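You operate a simulated robot arm through the tools that you are given. There is no shell and no other tool. Be economical: measure what you need, move in short steps, check, and stop when the job is done.

The job below is to be done with a simulated robot arm. You get a single attempt, and the scene is never put back.

TASK
Take the yellow remote and put it on the wooden board.
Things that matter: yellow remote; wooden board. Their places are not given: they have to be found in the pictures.

Only the result counts: the job must be done as asked and must still hold three seconds after the hand-in. Knocking over, shifting, dropping, spilling or breaking anything else fails it.

THE ROBOT
A 6-joint arm with a two-finger parallel gripper, fixed in place. Base frame: the origin is at the foot of the arm, x ahead of it, y to its left, z up; the work surface is at about z = 0.86. Readings come in m, rad, newtons and seconds.
With the tool pointing down near the work surface it reaches from about 0.24 to 0.64 m from the base axis. Its first joint turns from -1.152 to 1.152 rad. Payload 2.7 kg.
The tool frame sits at the grasp point between the pads (the TCP): z along the fingers, y along the line on which they close. The tips reach 0.023 m beyond it. The gripper opens to 0.094 m. The fingers are 0.038 m wide and 0.01 m thick; the gripper's body (0.054 by 0.096 m) begins 0.039 m behind the TCP.
Orientation is that of the tool frame in the base frame, as a unit quaternion [x, y, z, w]. With the fingers straight down and closing along the base's y, the tool's x points along the base's -x, its y along +y and its z along -z.

THE INTERFACE
- The arm moves only by the tool drive_tool. Its argument "series" is a list of rows, each an object of numbers (a shift or turn left out is 0, a gripper value left out holds the last): "tx", "ty", "tz": the shift along the base's x, y, z in m; "rx", "ry", "rz": the turn, a rotation vector about the base's x, y, z in rad. In form: [{"tx": .., "ty": .., "tz": .., "rx": .., "ry": .., "rz": ..}, ...]. A call has 1 to 10 rows; each row shifts and turns the commanded pose from where the row before left it. "hand" is the opening, from 0 (shut) to 1 (fully open), set as the call begins (left out, the last holds). A row lasts 0.2 s, in which the tool goes at most 0.05 m and 0.15 rad; a call with a longer step from one row to the next is refused whole, and so is a gripper value outside its range. A pose out of reach is approached as far as the arm can. The call stops where the force on the tool passes 40 N (or 10 N more than at its start, if that is more) or the arm is blocked; 0.2 s more then pass. Each finger travels about 0.045 m/s and halts on what it meets, pressing with about 23 N; the grip force reading is that of the motor and also rises with nothing between the fingers. The clock runs only during rows and for 0.2 s after the last one: add rows that do not move to give the fingers time. The reply holds the time, the measured pose of the TCP, the force on the tool along the base axes, the opening and the grip force, in the units named above and with some noise, and new pictures: "views" is both (left out), scene, wrist or none.
- Cameras (640 x 400 px; columns grow to the right, rows downward): "scene" is fixed at [0.0629, -0.417, 1.4211]; the picture's right is [0.89, -0.45, 0.00], its down [-0.17, -0.35, -0.92] and it looks along [0.41, 0.83, -0.39] (base axes); focal length 313 px, centre (320, 200). "wrist" rides on the gripper at [-0.039, 0, -0.044] in the tool frame; the picture's right is [0.00, -1.00, 0.00], its down [0.97, 0.00, -0.24] and it looks along [0.24, 0.00, 0.97] (tool axes); focal length 218 px, centre (320, 200).
- point_at(camera, pixels): for up to 12 pixels [column, row] of the newest picture of that camera ("zoom" is the newest enlarged one), the place [x, y, z] in the base frame of the surface seen there, good to about 0.002 m. No time passes.
- zoom(camera, box): a new picture of the part [left, top, right, bottom] of that camera's present view, enlarged. No time passes.
- finish_job(): hands the job in; it is judged then, once.

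Work in short steps. Measure before you move; look again where a grasp or a placing could have gone wrong, and mend it. You have 60 turns and 120 pictures in all, those below and enlarged ones among them. Open the gripper and draw the arm clear of the work before you hand the job in, unless the task says otherwise; then end with one line.

The tools are called as name(argument=value, ...) on one line, values as JSON. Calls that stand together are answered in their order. drive_tool: Moves the arm, as the interface text tells. Its arguments: {"type":"object","properties":{"series":{"type":"array"},"hand":{"type":"number"},"views":{"type":"string","enum":["both","scene","wrist","none"]}},"required":["series"]} The other tools are called the same way: point_at (camera, pixels) gives the place of the surface under pixels of a picture; zoom (camera, box) takes an enlarged picture of a part of a camera's view; finish_job () hands the job in.

At the start:

```text
clock: 0.0
ee_pos: [0.2642, 0.3313, 1.2067]
orientation: [0.0, 1.0, 0.0, 0.001]
ft_force: [-0.3, -0.1, -0.4]
gripper_width: 0.0942
grip_force: 0.0
```

scene: 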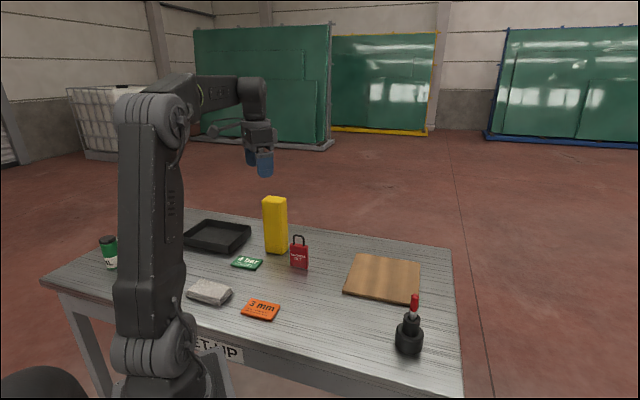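
wrist: 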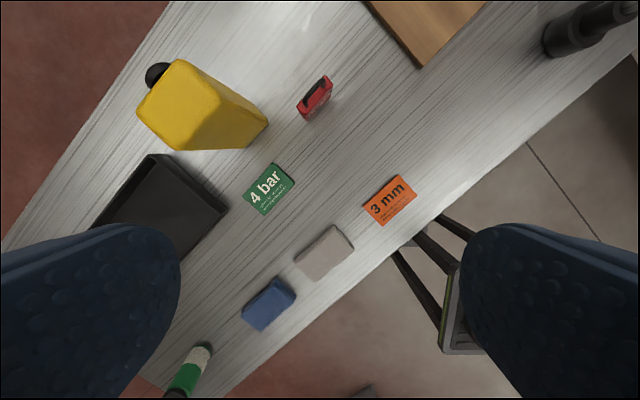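

The yellow upright object is at scene (275,225) and the wooden board at (383,278). I zoom in on the yellow object and measure both.

zoom(camera="scene", box=[220, 180, 340, 280])

zoom(camera="wrist", box=[100, 30, 340, 180])

point_at(camera="scene", pixels=[[264, 198], [275, 197], [287, 200], [275, 203], [266, 248], [275, 252], [287, 249], [360, 254], [419, 263], [345, 292], [416, 304], [383, 278]])

point_at(camera="wrist", pixels=[[178, 62], [140, 108], [180, 145], [218, 105], [265, 122], [250, 146], [155, 73], [315, 95], [180, 105], [225, 130], [375, 5], [418, 66]])

```text
4.00 times, centred on (280, 230) of scene
```

zoom: 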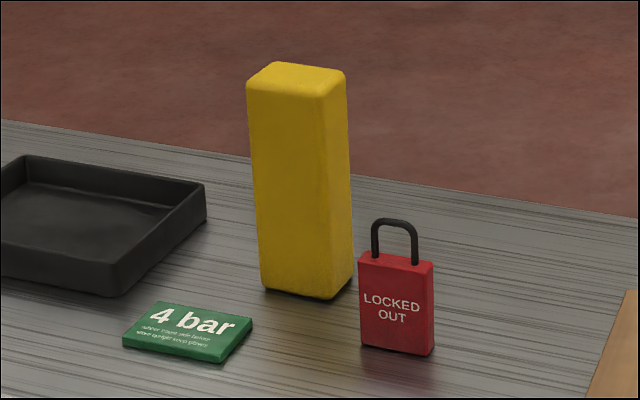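

```text
2.67 times, centred on (220, 105) of wrist
```

zoom: 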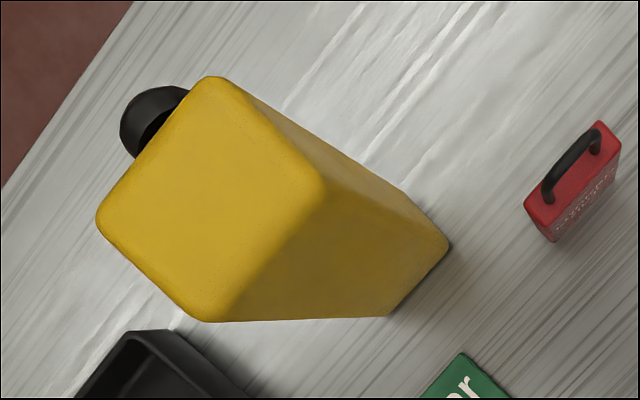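

```text
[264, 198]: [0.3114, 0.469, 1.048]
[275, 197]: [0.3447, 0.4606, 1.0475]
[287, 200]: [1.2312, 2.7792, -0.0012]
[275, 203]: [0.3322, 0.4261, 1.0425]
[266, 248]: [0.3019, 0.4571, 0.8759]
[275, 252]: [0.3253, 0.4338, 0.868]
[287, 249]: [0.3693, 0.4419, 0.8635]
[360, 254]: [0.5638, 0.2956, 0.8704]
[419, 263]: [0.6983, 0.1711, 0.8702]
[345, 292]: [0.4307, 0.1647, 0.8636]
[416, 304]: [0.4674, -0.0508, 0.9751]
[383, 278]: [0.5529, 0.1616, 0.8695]
```

```text
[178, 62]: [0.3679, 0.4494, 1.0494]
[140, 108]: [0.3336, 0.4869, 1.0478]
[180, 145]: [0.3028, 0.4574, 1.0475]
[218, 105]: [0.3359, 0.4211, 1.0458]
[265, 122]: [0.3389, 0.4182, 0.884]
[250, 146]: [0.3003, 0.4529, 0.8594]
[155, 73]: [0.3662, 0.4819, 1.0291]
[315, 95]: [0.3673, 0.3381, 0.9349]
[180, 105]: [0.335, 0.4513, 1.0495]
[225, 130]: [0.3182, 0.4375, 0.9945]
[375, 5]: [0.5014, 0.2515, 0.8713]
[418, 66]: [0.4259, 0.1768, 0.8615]
```

The remote stands upright, 0.187 m tall, with its top centred near (0.335, 0.4535). Its flat sides are turned about 42°, and there is a knob on the far face. I move above it and turn so that the fingers close across the two flat sides without the knob.

drive_tool(series=[{"tx": 0.0118, "ty": 0.0204, "rz": 0.1225}, {"tx": 0.0118, "ty": 0.0204, "rz": 0.1225}, {"tx": 0.0118, "ty": 0.0204, "rz": 0.1225}, {"tx": 0.0118, "ty": 0.0204, "rz": 0.1225}, {"tx": 0.0118, "ty": 0.0204, "rz": 0.1225}, {"tx": 0.0118, "ty": 0.0204, "rz": 0.1225}, {}, {}], hand=1)

```text
clock: 1.8
ee_pos: [0.3271, 0.4409, 1.1986]
orientation: [-0.36, 0.933, 0.0, -0.001]
ft_force: [-0.8, 0.8, -0.3]
gripper_width: 0.0941
grip_force: 0.2
out of reach, approached as far as the arm can: row 6
```

scene: 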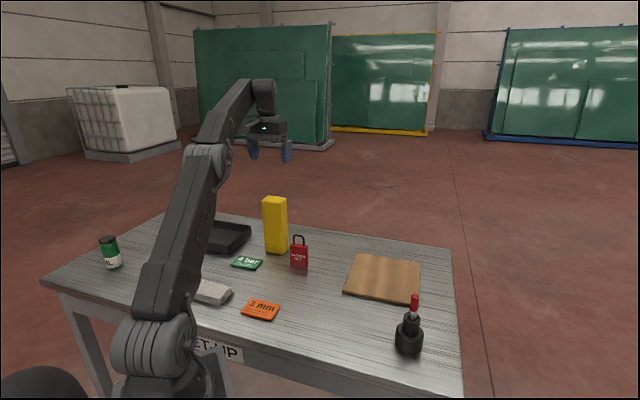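
wrist: 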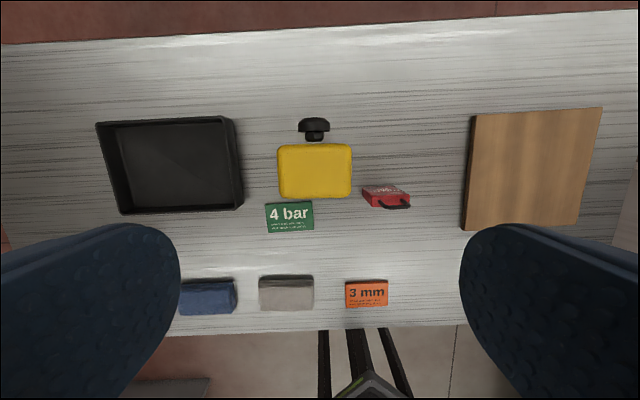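

The arm hit its reach limit at this height, and the grip orientation is now aligned. The remote's top is at wrist (315,171) and the knob at (314,128), so I measure both more exactly.

point_at(camera="wrist", pixels=[[281, 170], [350, 170], [315, 147], [315, 194], [315, 170], [314, 122], [314, 138], [300, 125], [475, 118], [600, 110], [467, 228], [583, 222]])

zoom(camera="wrist", box=[240, 100, 400, 200])

```text
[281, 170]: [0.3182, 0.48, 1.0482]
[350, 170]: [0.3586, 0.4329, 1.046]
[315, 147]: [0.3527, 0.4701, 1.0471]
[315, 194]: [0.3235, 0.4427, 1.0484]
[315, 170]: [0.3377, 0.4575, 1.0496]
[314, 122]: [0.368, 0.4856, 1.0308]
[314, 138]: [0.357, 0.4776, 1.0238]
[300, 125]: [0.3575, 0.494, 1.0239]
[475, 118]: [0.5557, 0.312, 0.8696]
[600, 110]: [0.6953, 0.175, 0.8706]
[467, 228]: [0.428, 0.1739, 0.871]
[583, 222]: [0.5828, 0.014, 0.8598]
```

```text
4.00 times, centred on (320, 150) of wrist
```

zoom: 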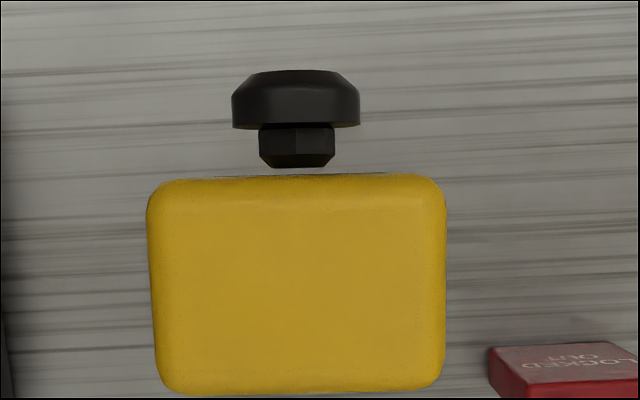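

The remote's centre is (0.338, 0.4565) and its top is at z 1.048. I go down to about z 1.10, where the reach is longer, and check.

drive_tool(series=[{"tz": -0.04}, {"tz": -0.04}, {"tz": -0.02}, {}, {}])

```text
clock: 3.0
ee_pos: [0.3276, 0.4436, 1.0981]
orientation: [-0.359, 0.933, 0.0, 0.0]
ft_force: [-1.2, -0.2, 0.8]
gripper_width: 0.0937
grip_force: 0.0
```

scene: 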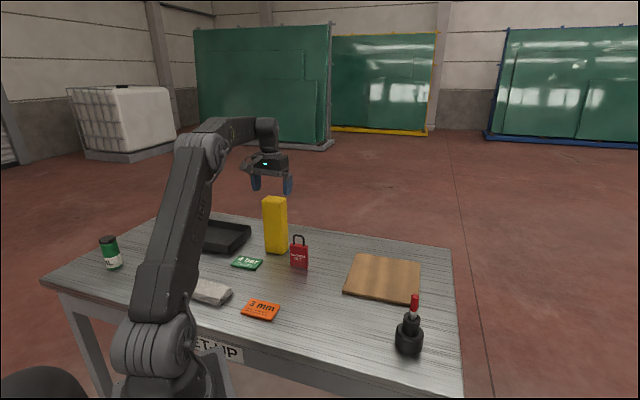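
wrist: 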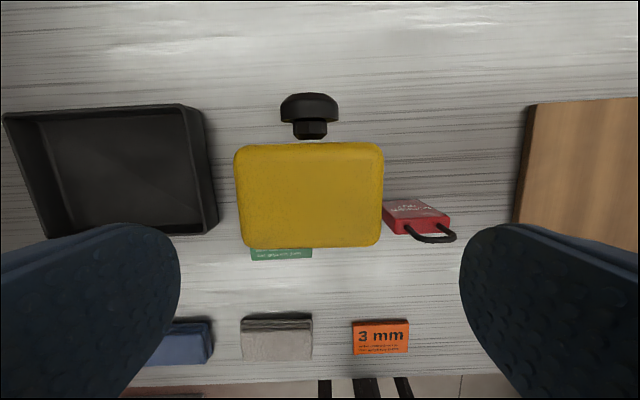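

The measured position is now 0.0105 and 0.013 short of the remote's centre. I re-measure the top from here before going down.

point_at(camera="wrist", pixels=[[238, 195], [380, 195], [309, 147], [309, 242], [309, 195], [309, 103]])

```text
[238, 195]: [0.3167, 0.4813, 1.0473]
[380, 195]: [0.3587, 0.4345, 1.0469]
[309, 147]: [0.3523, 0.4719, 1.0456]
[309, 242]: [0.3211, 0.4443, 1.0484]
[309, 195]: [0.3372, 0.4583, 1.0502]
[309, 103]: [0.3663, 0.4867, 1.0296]
```

The centre is (0.3373, 0.458). I shift over it and stay at this height to check the alignment.

drive_tool(series=[{"tx": 0.0097, "ty": 0.0144}, {}, {}], views="wrist")

```text
clock: 3.8
ee_pos: [0.3369, 0.4566, 1.0987]
orientation: [-0.36, 0.933, 0.0, 0.0]
ft_force: [-0.2, -0.3, 0.1]
gripper_width: 0.094
grip_force: 0.0
```

wrist: 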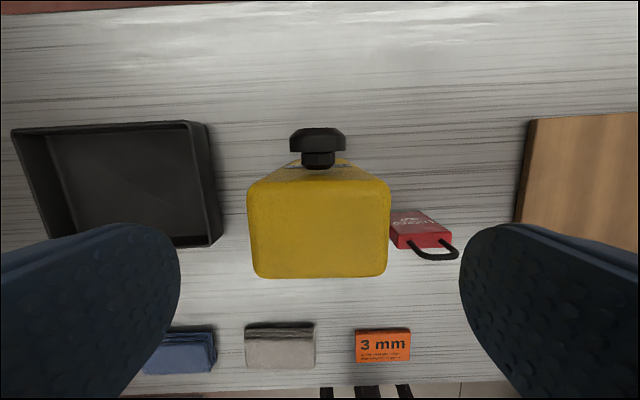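

The remote is centred at column 319 between the fingers. I go straight down to about z 1.018, which keeps the gripper body just above the top.

drive_tool(series=[{"tz": -0.02}, {"tz": -0.02}, {"tz": -0.02}, {"tz": -0.02}, {}, {}])

```text
clock: 5.2
ee_pos: [0.3363, 0.4554, 1.015]
orientation: [-0.359, 0.933, 0.0, 0.0]
ft_force: [1.6, -0.2, -0.9]
gripper_width: 0.0939
grip_force: 0.0
```

scene: 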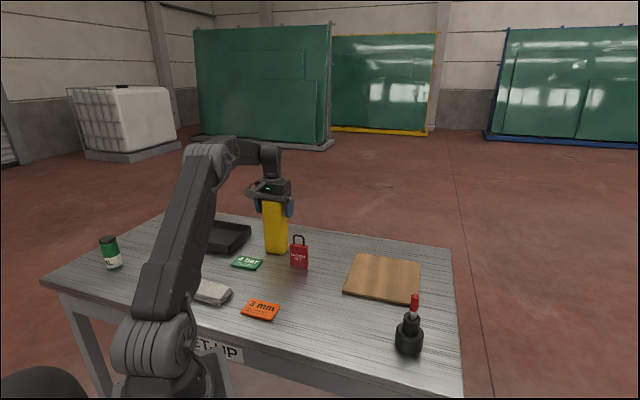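
wrist: 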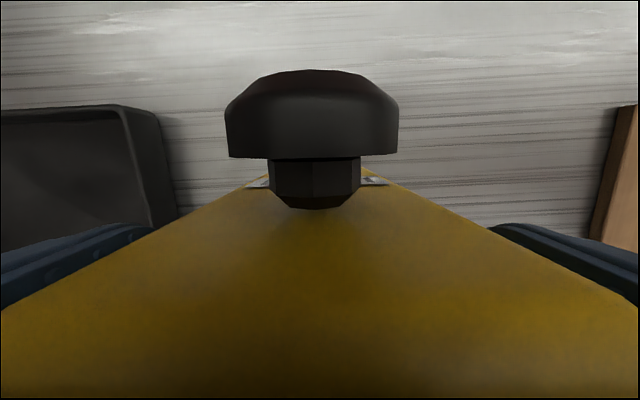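

The fingers straddle the remote and no contact force shows, so I close the gripper.

drive_tool(series=[{}, {}, {}, {}, {}, {}], hand=0, views="scene")

```text
clock: 6.6
ee_pos: [0.3353, 0.4549, 1.0169]
orientation: [-0.36, 0.933, 0.0, 0.0]
ft_force: [-0.5, 0.7, -0.1]
gripper_width: 0.0679
grip_force: 23.0
```

scene: 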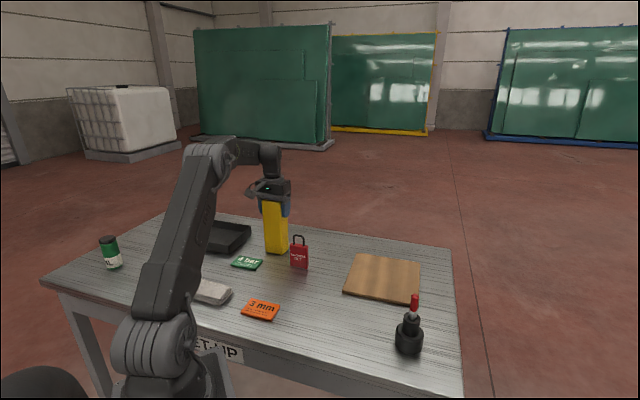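

The gripper stopped at 0.068 m with 23 N, so it has hold of the remote. I lift slowly, within reach.

drive_tool(series=[{"tz": 0.015}, {"tz": 0.02}, {"tz": 0.025}, {"tz": 0.025}, {"tz": 0.025}, {}, {}])

```text
clock: 8.2
ee_pos: [0.3369, 0.4565, 1.1291]
orientation: [-0.359, 0.933, 0.0, 0.0]
ft_force: [0.1, -0.1, -4.2]
gripper_width: 0.0681
grip_force: 23.5
```

scene: 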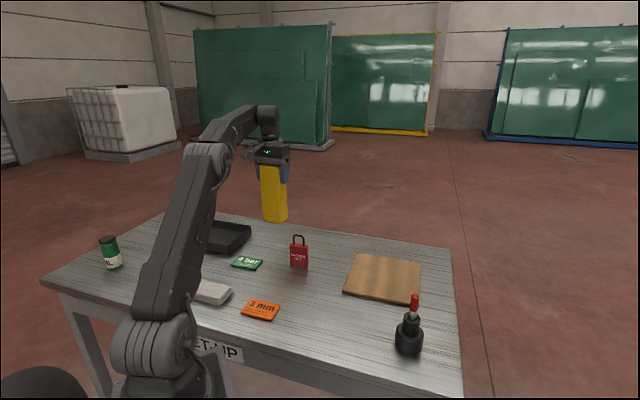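
wrist: 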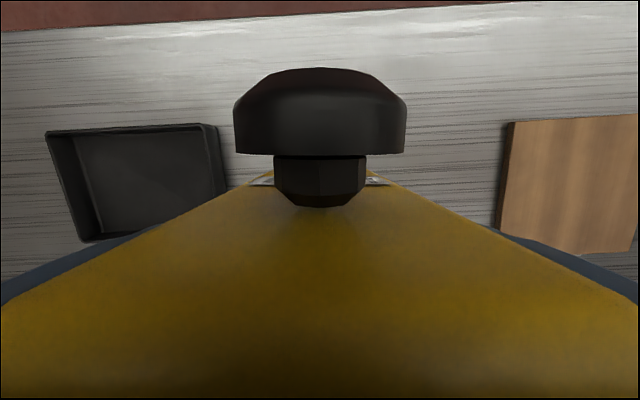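

The remote is held upright, with its bottom at about 0.97. I carry it over to the board's near-middle at about (0.525, 0.165), rising a little to pass the padlock.

drive_tool(series=[{"tx": 0.0188, "ty": -0.02915, "tz": 0.01}, {"tx": 0.0188, "ty": -0.02915, "tz": 0.015}, {"tx": 0.0188, "ty": -0.02915, "tz": 0.01}, {"tx": 0.0188, "ty": -0.02915}, {"tx": 0.0188, "ty": -0.02915}, {"tx": 0.0188, "ty": -0.02915}, {"tx": 0.0188, "ty": -0.02915}, {"tx": 0.0188, "ty": -0.02915}, {"tx": 0.0188, "ty": -0.02915}, {"tx": 0.0188, "ty": -0.02915}])

```text
clock: 10.4
ee_pos: [0.5243, 0.1668, 1.1616]
orientation: [-0.359, 0.933, 0.0, 0.001]
ft_force: [-0.4, 0.2, -3.6]
gripper_width: 0.0679
grip_force: 22.6
```

scene: 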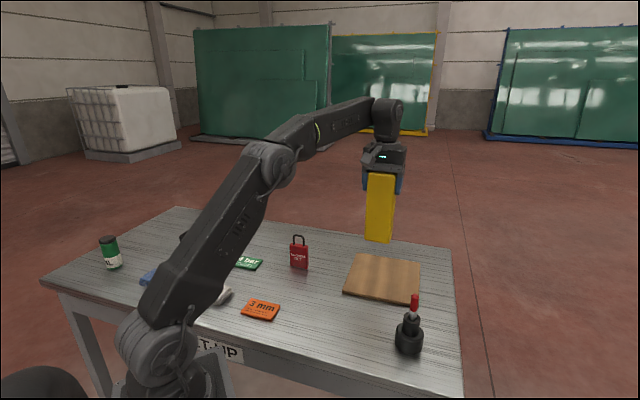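
wrist: 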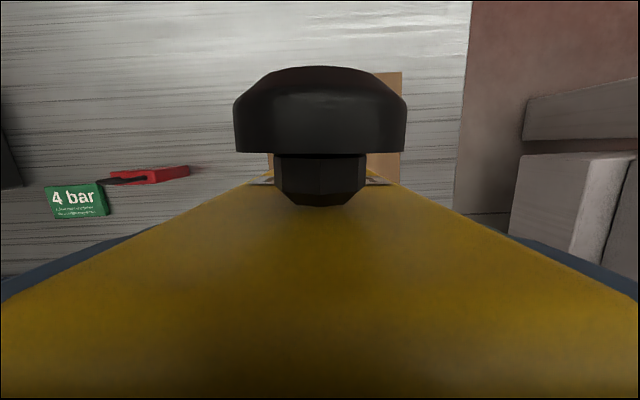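

The remote hangs over the board. I nudge it towards the board's centre and lower it to just above the surface; contact is expected at a TCP height of about 1.027.

drive_tool(series=[{"tx": 0.012, "ty": 0.005, "tz": -0.025}, {"tz": -0.03}, {"tz": -0.03}, {"tz": -0.025}, {"tz": -0.014}, {}, {}], views="scene")

zoom(camera="scene", box=[320, 200, 480, 300])

```text
clock: 12.0
ee_pos: [0.5375, 0.1718, 1.0385]
orientation: [-0.359, 0.933, -0.001, 0.0]
ft_force: [0.3, -0.4, -3.5]
gripper_width: 0.068
grip_force: 23.3
```

scene: 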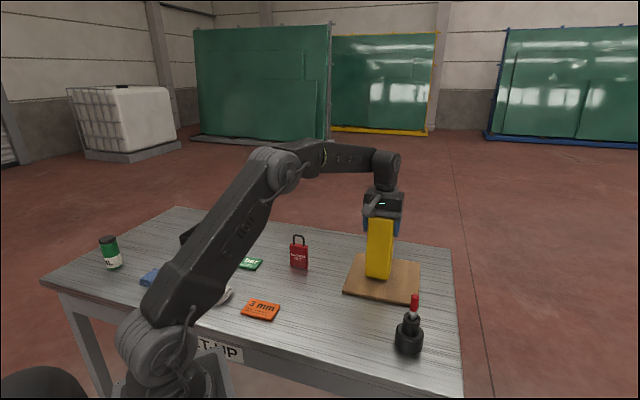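

```text
4.00 times, centred on (400, 250) of scene
```

zoom: 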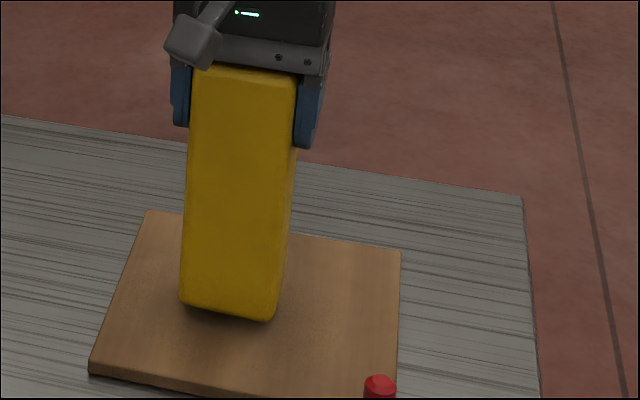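

The remote is about 1 cm above the board and well inside its edges. I lower it in 3 mm steps and watch for contact force.

drive_tool(series=[{"tz": -0.003}, {"tz": -0.003}, {"tz": -0.002}, {"tz": -0.001}, {}], views="none")

```text
clock: 13.2
ee_pos: [0.5375, 0.1716, 1.0295]
orientation: [-0.358, 0.934, 0.0, 0.0]
ft_force: [0.3, 0.2, -3.3]
gripper_width: 0.0678
grip_force: 22.7
```

There is still only the object's weight on the tool (-3.3 N), so I go on down in 1 mm steps.

drive_tool(series=[{"tz": -0.001}, {"tz": -0.001}, {"tz": -0.001}, {}], views="none")

```text
clock: 14.2
ee_pos: [0.5372, 0.172, 1.0283]
orientation: [-0.36, 0.933, 0.0, 0.001]
ft_force: [-2.6, 0.4, 9.8]
gripper_width: 0.0679
grip_force: 22.8
```

The force along z rose to +9.8 N, so the remote rests on the board. I open the gripper.

drive_tool(series=[{}, {}, {}, {}, {}, {}], hand=1)

zoom(camera="scene", box=[320, 200, 480, 300])

```text
clock: 15.6
ee_pos: [0.5356, 0.171, 1.0276]
orientation: [-0.359, 0.933, 0.001, 0.0]
ft_force: [-0.4, -0.2, -0.2]
gripper_width: 0.0942
grip_force: 0.0
```

scene: 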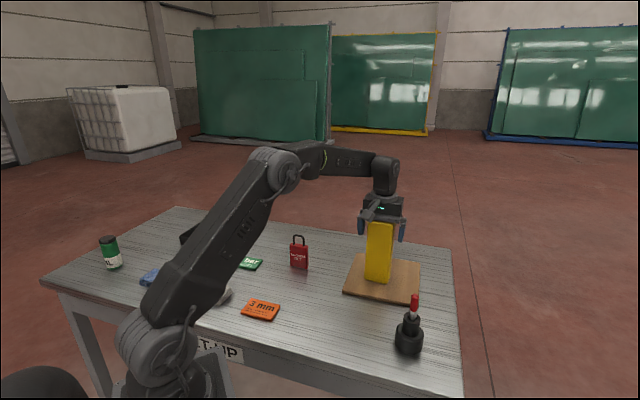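
wrist: 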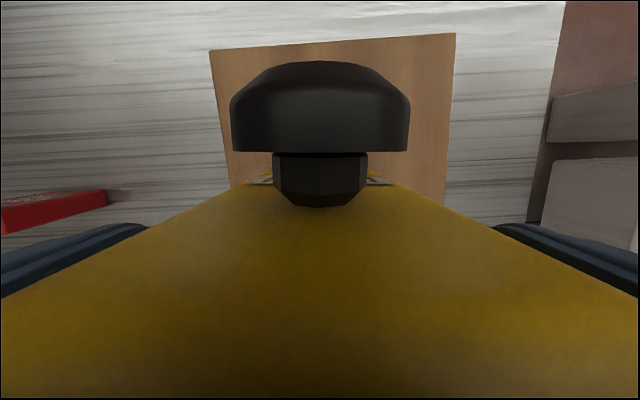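

```text
4.00 times, centred on (400, 250) of scene
```

zoom: 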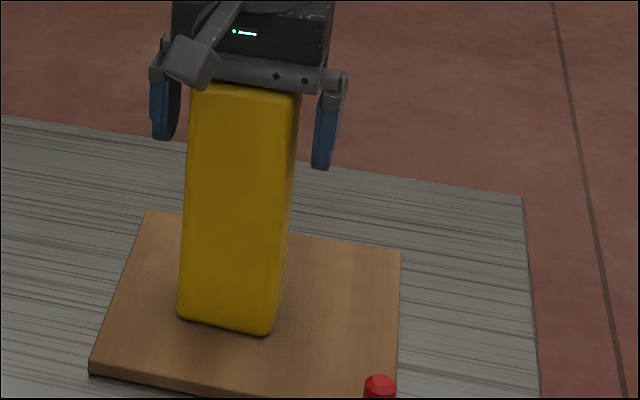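

The remote stands free on the board between the open fingers. I raise the arm straight up, then draw it back.

drive_tool(series=[{"tz": 0.02}, {"tz": 0.03}, {"tz": 0.03}, {"tz": 0.03}, {"tx": -0.02, "tz": 0.03}, {"tx": -0.04, "tz": 0.01}, {"tx": -0.04, "tz": 0.01}, {"tx": -0.04}, {}])

zoom(camera="scene", box=[320, 200, 480, 300])

```text
clock: 17.6
ee_pos: [0.3952, 0.1713, 1.1859]
orientation: [-0.359, 0.933, 0.0, 0.0]
ft_force: [-0.5, 0.6, 0.0]
gripper_width: 0.0943
grip_force: 0.0
```

scene: 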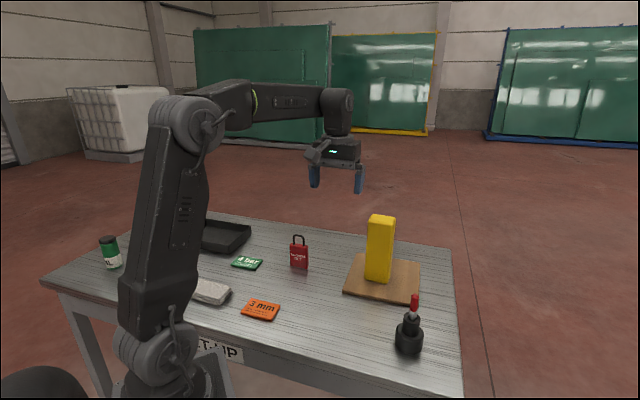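
wrist: 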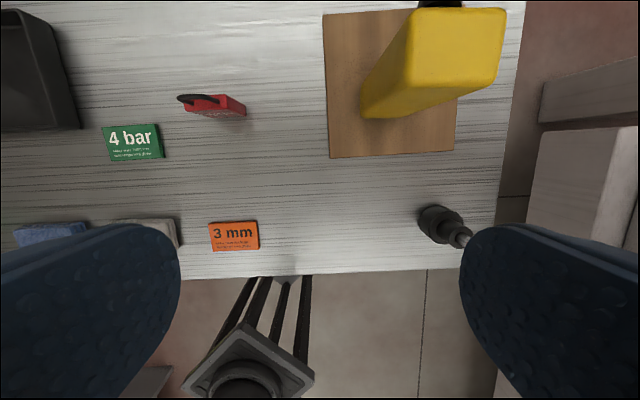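

```text
4.00 times, centred on (400, 250) of scene
```

zoom: 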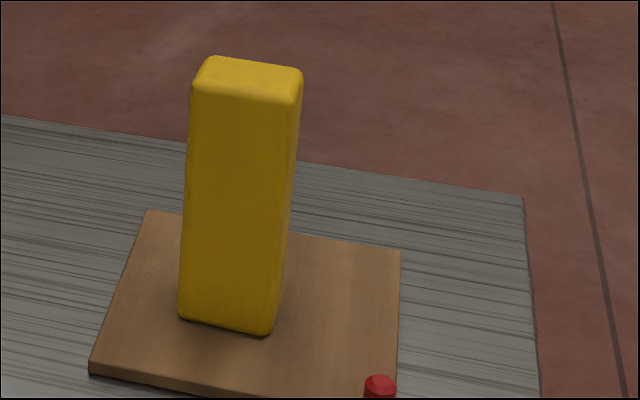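

The remote stands upright on the board at scene (379,250), the arm is clear, and the other objects look unmoved, so I hand the job in.

finish_job()

```text
The job is handed in.
```

The yellow remote is standing upright on the wooden board. The gripper is open, the arm is clear, and nothing else appears to have moved.
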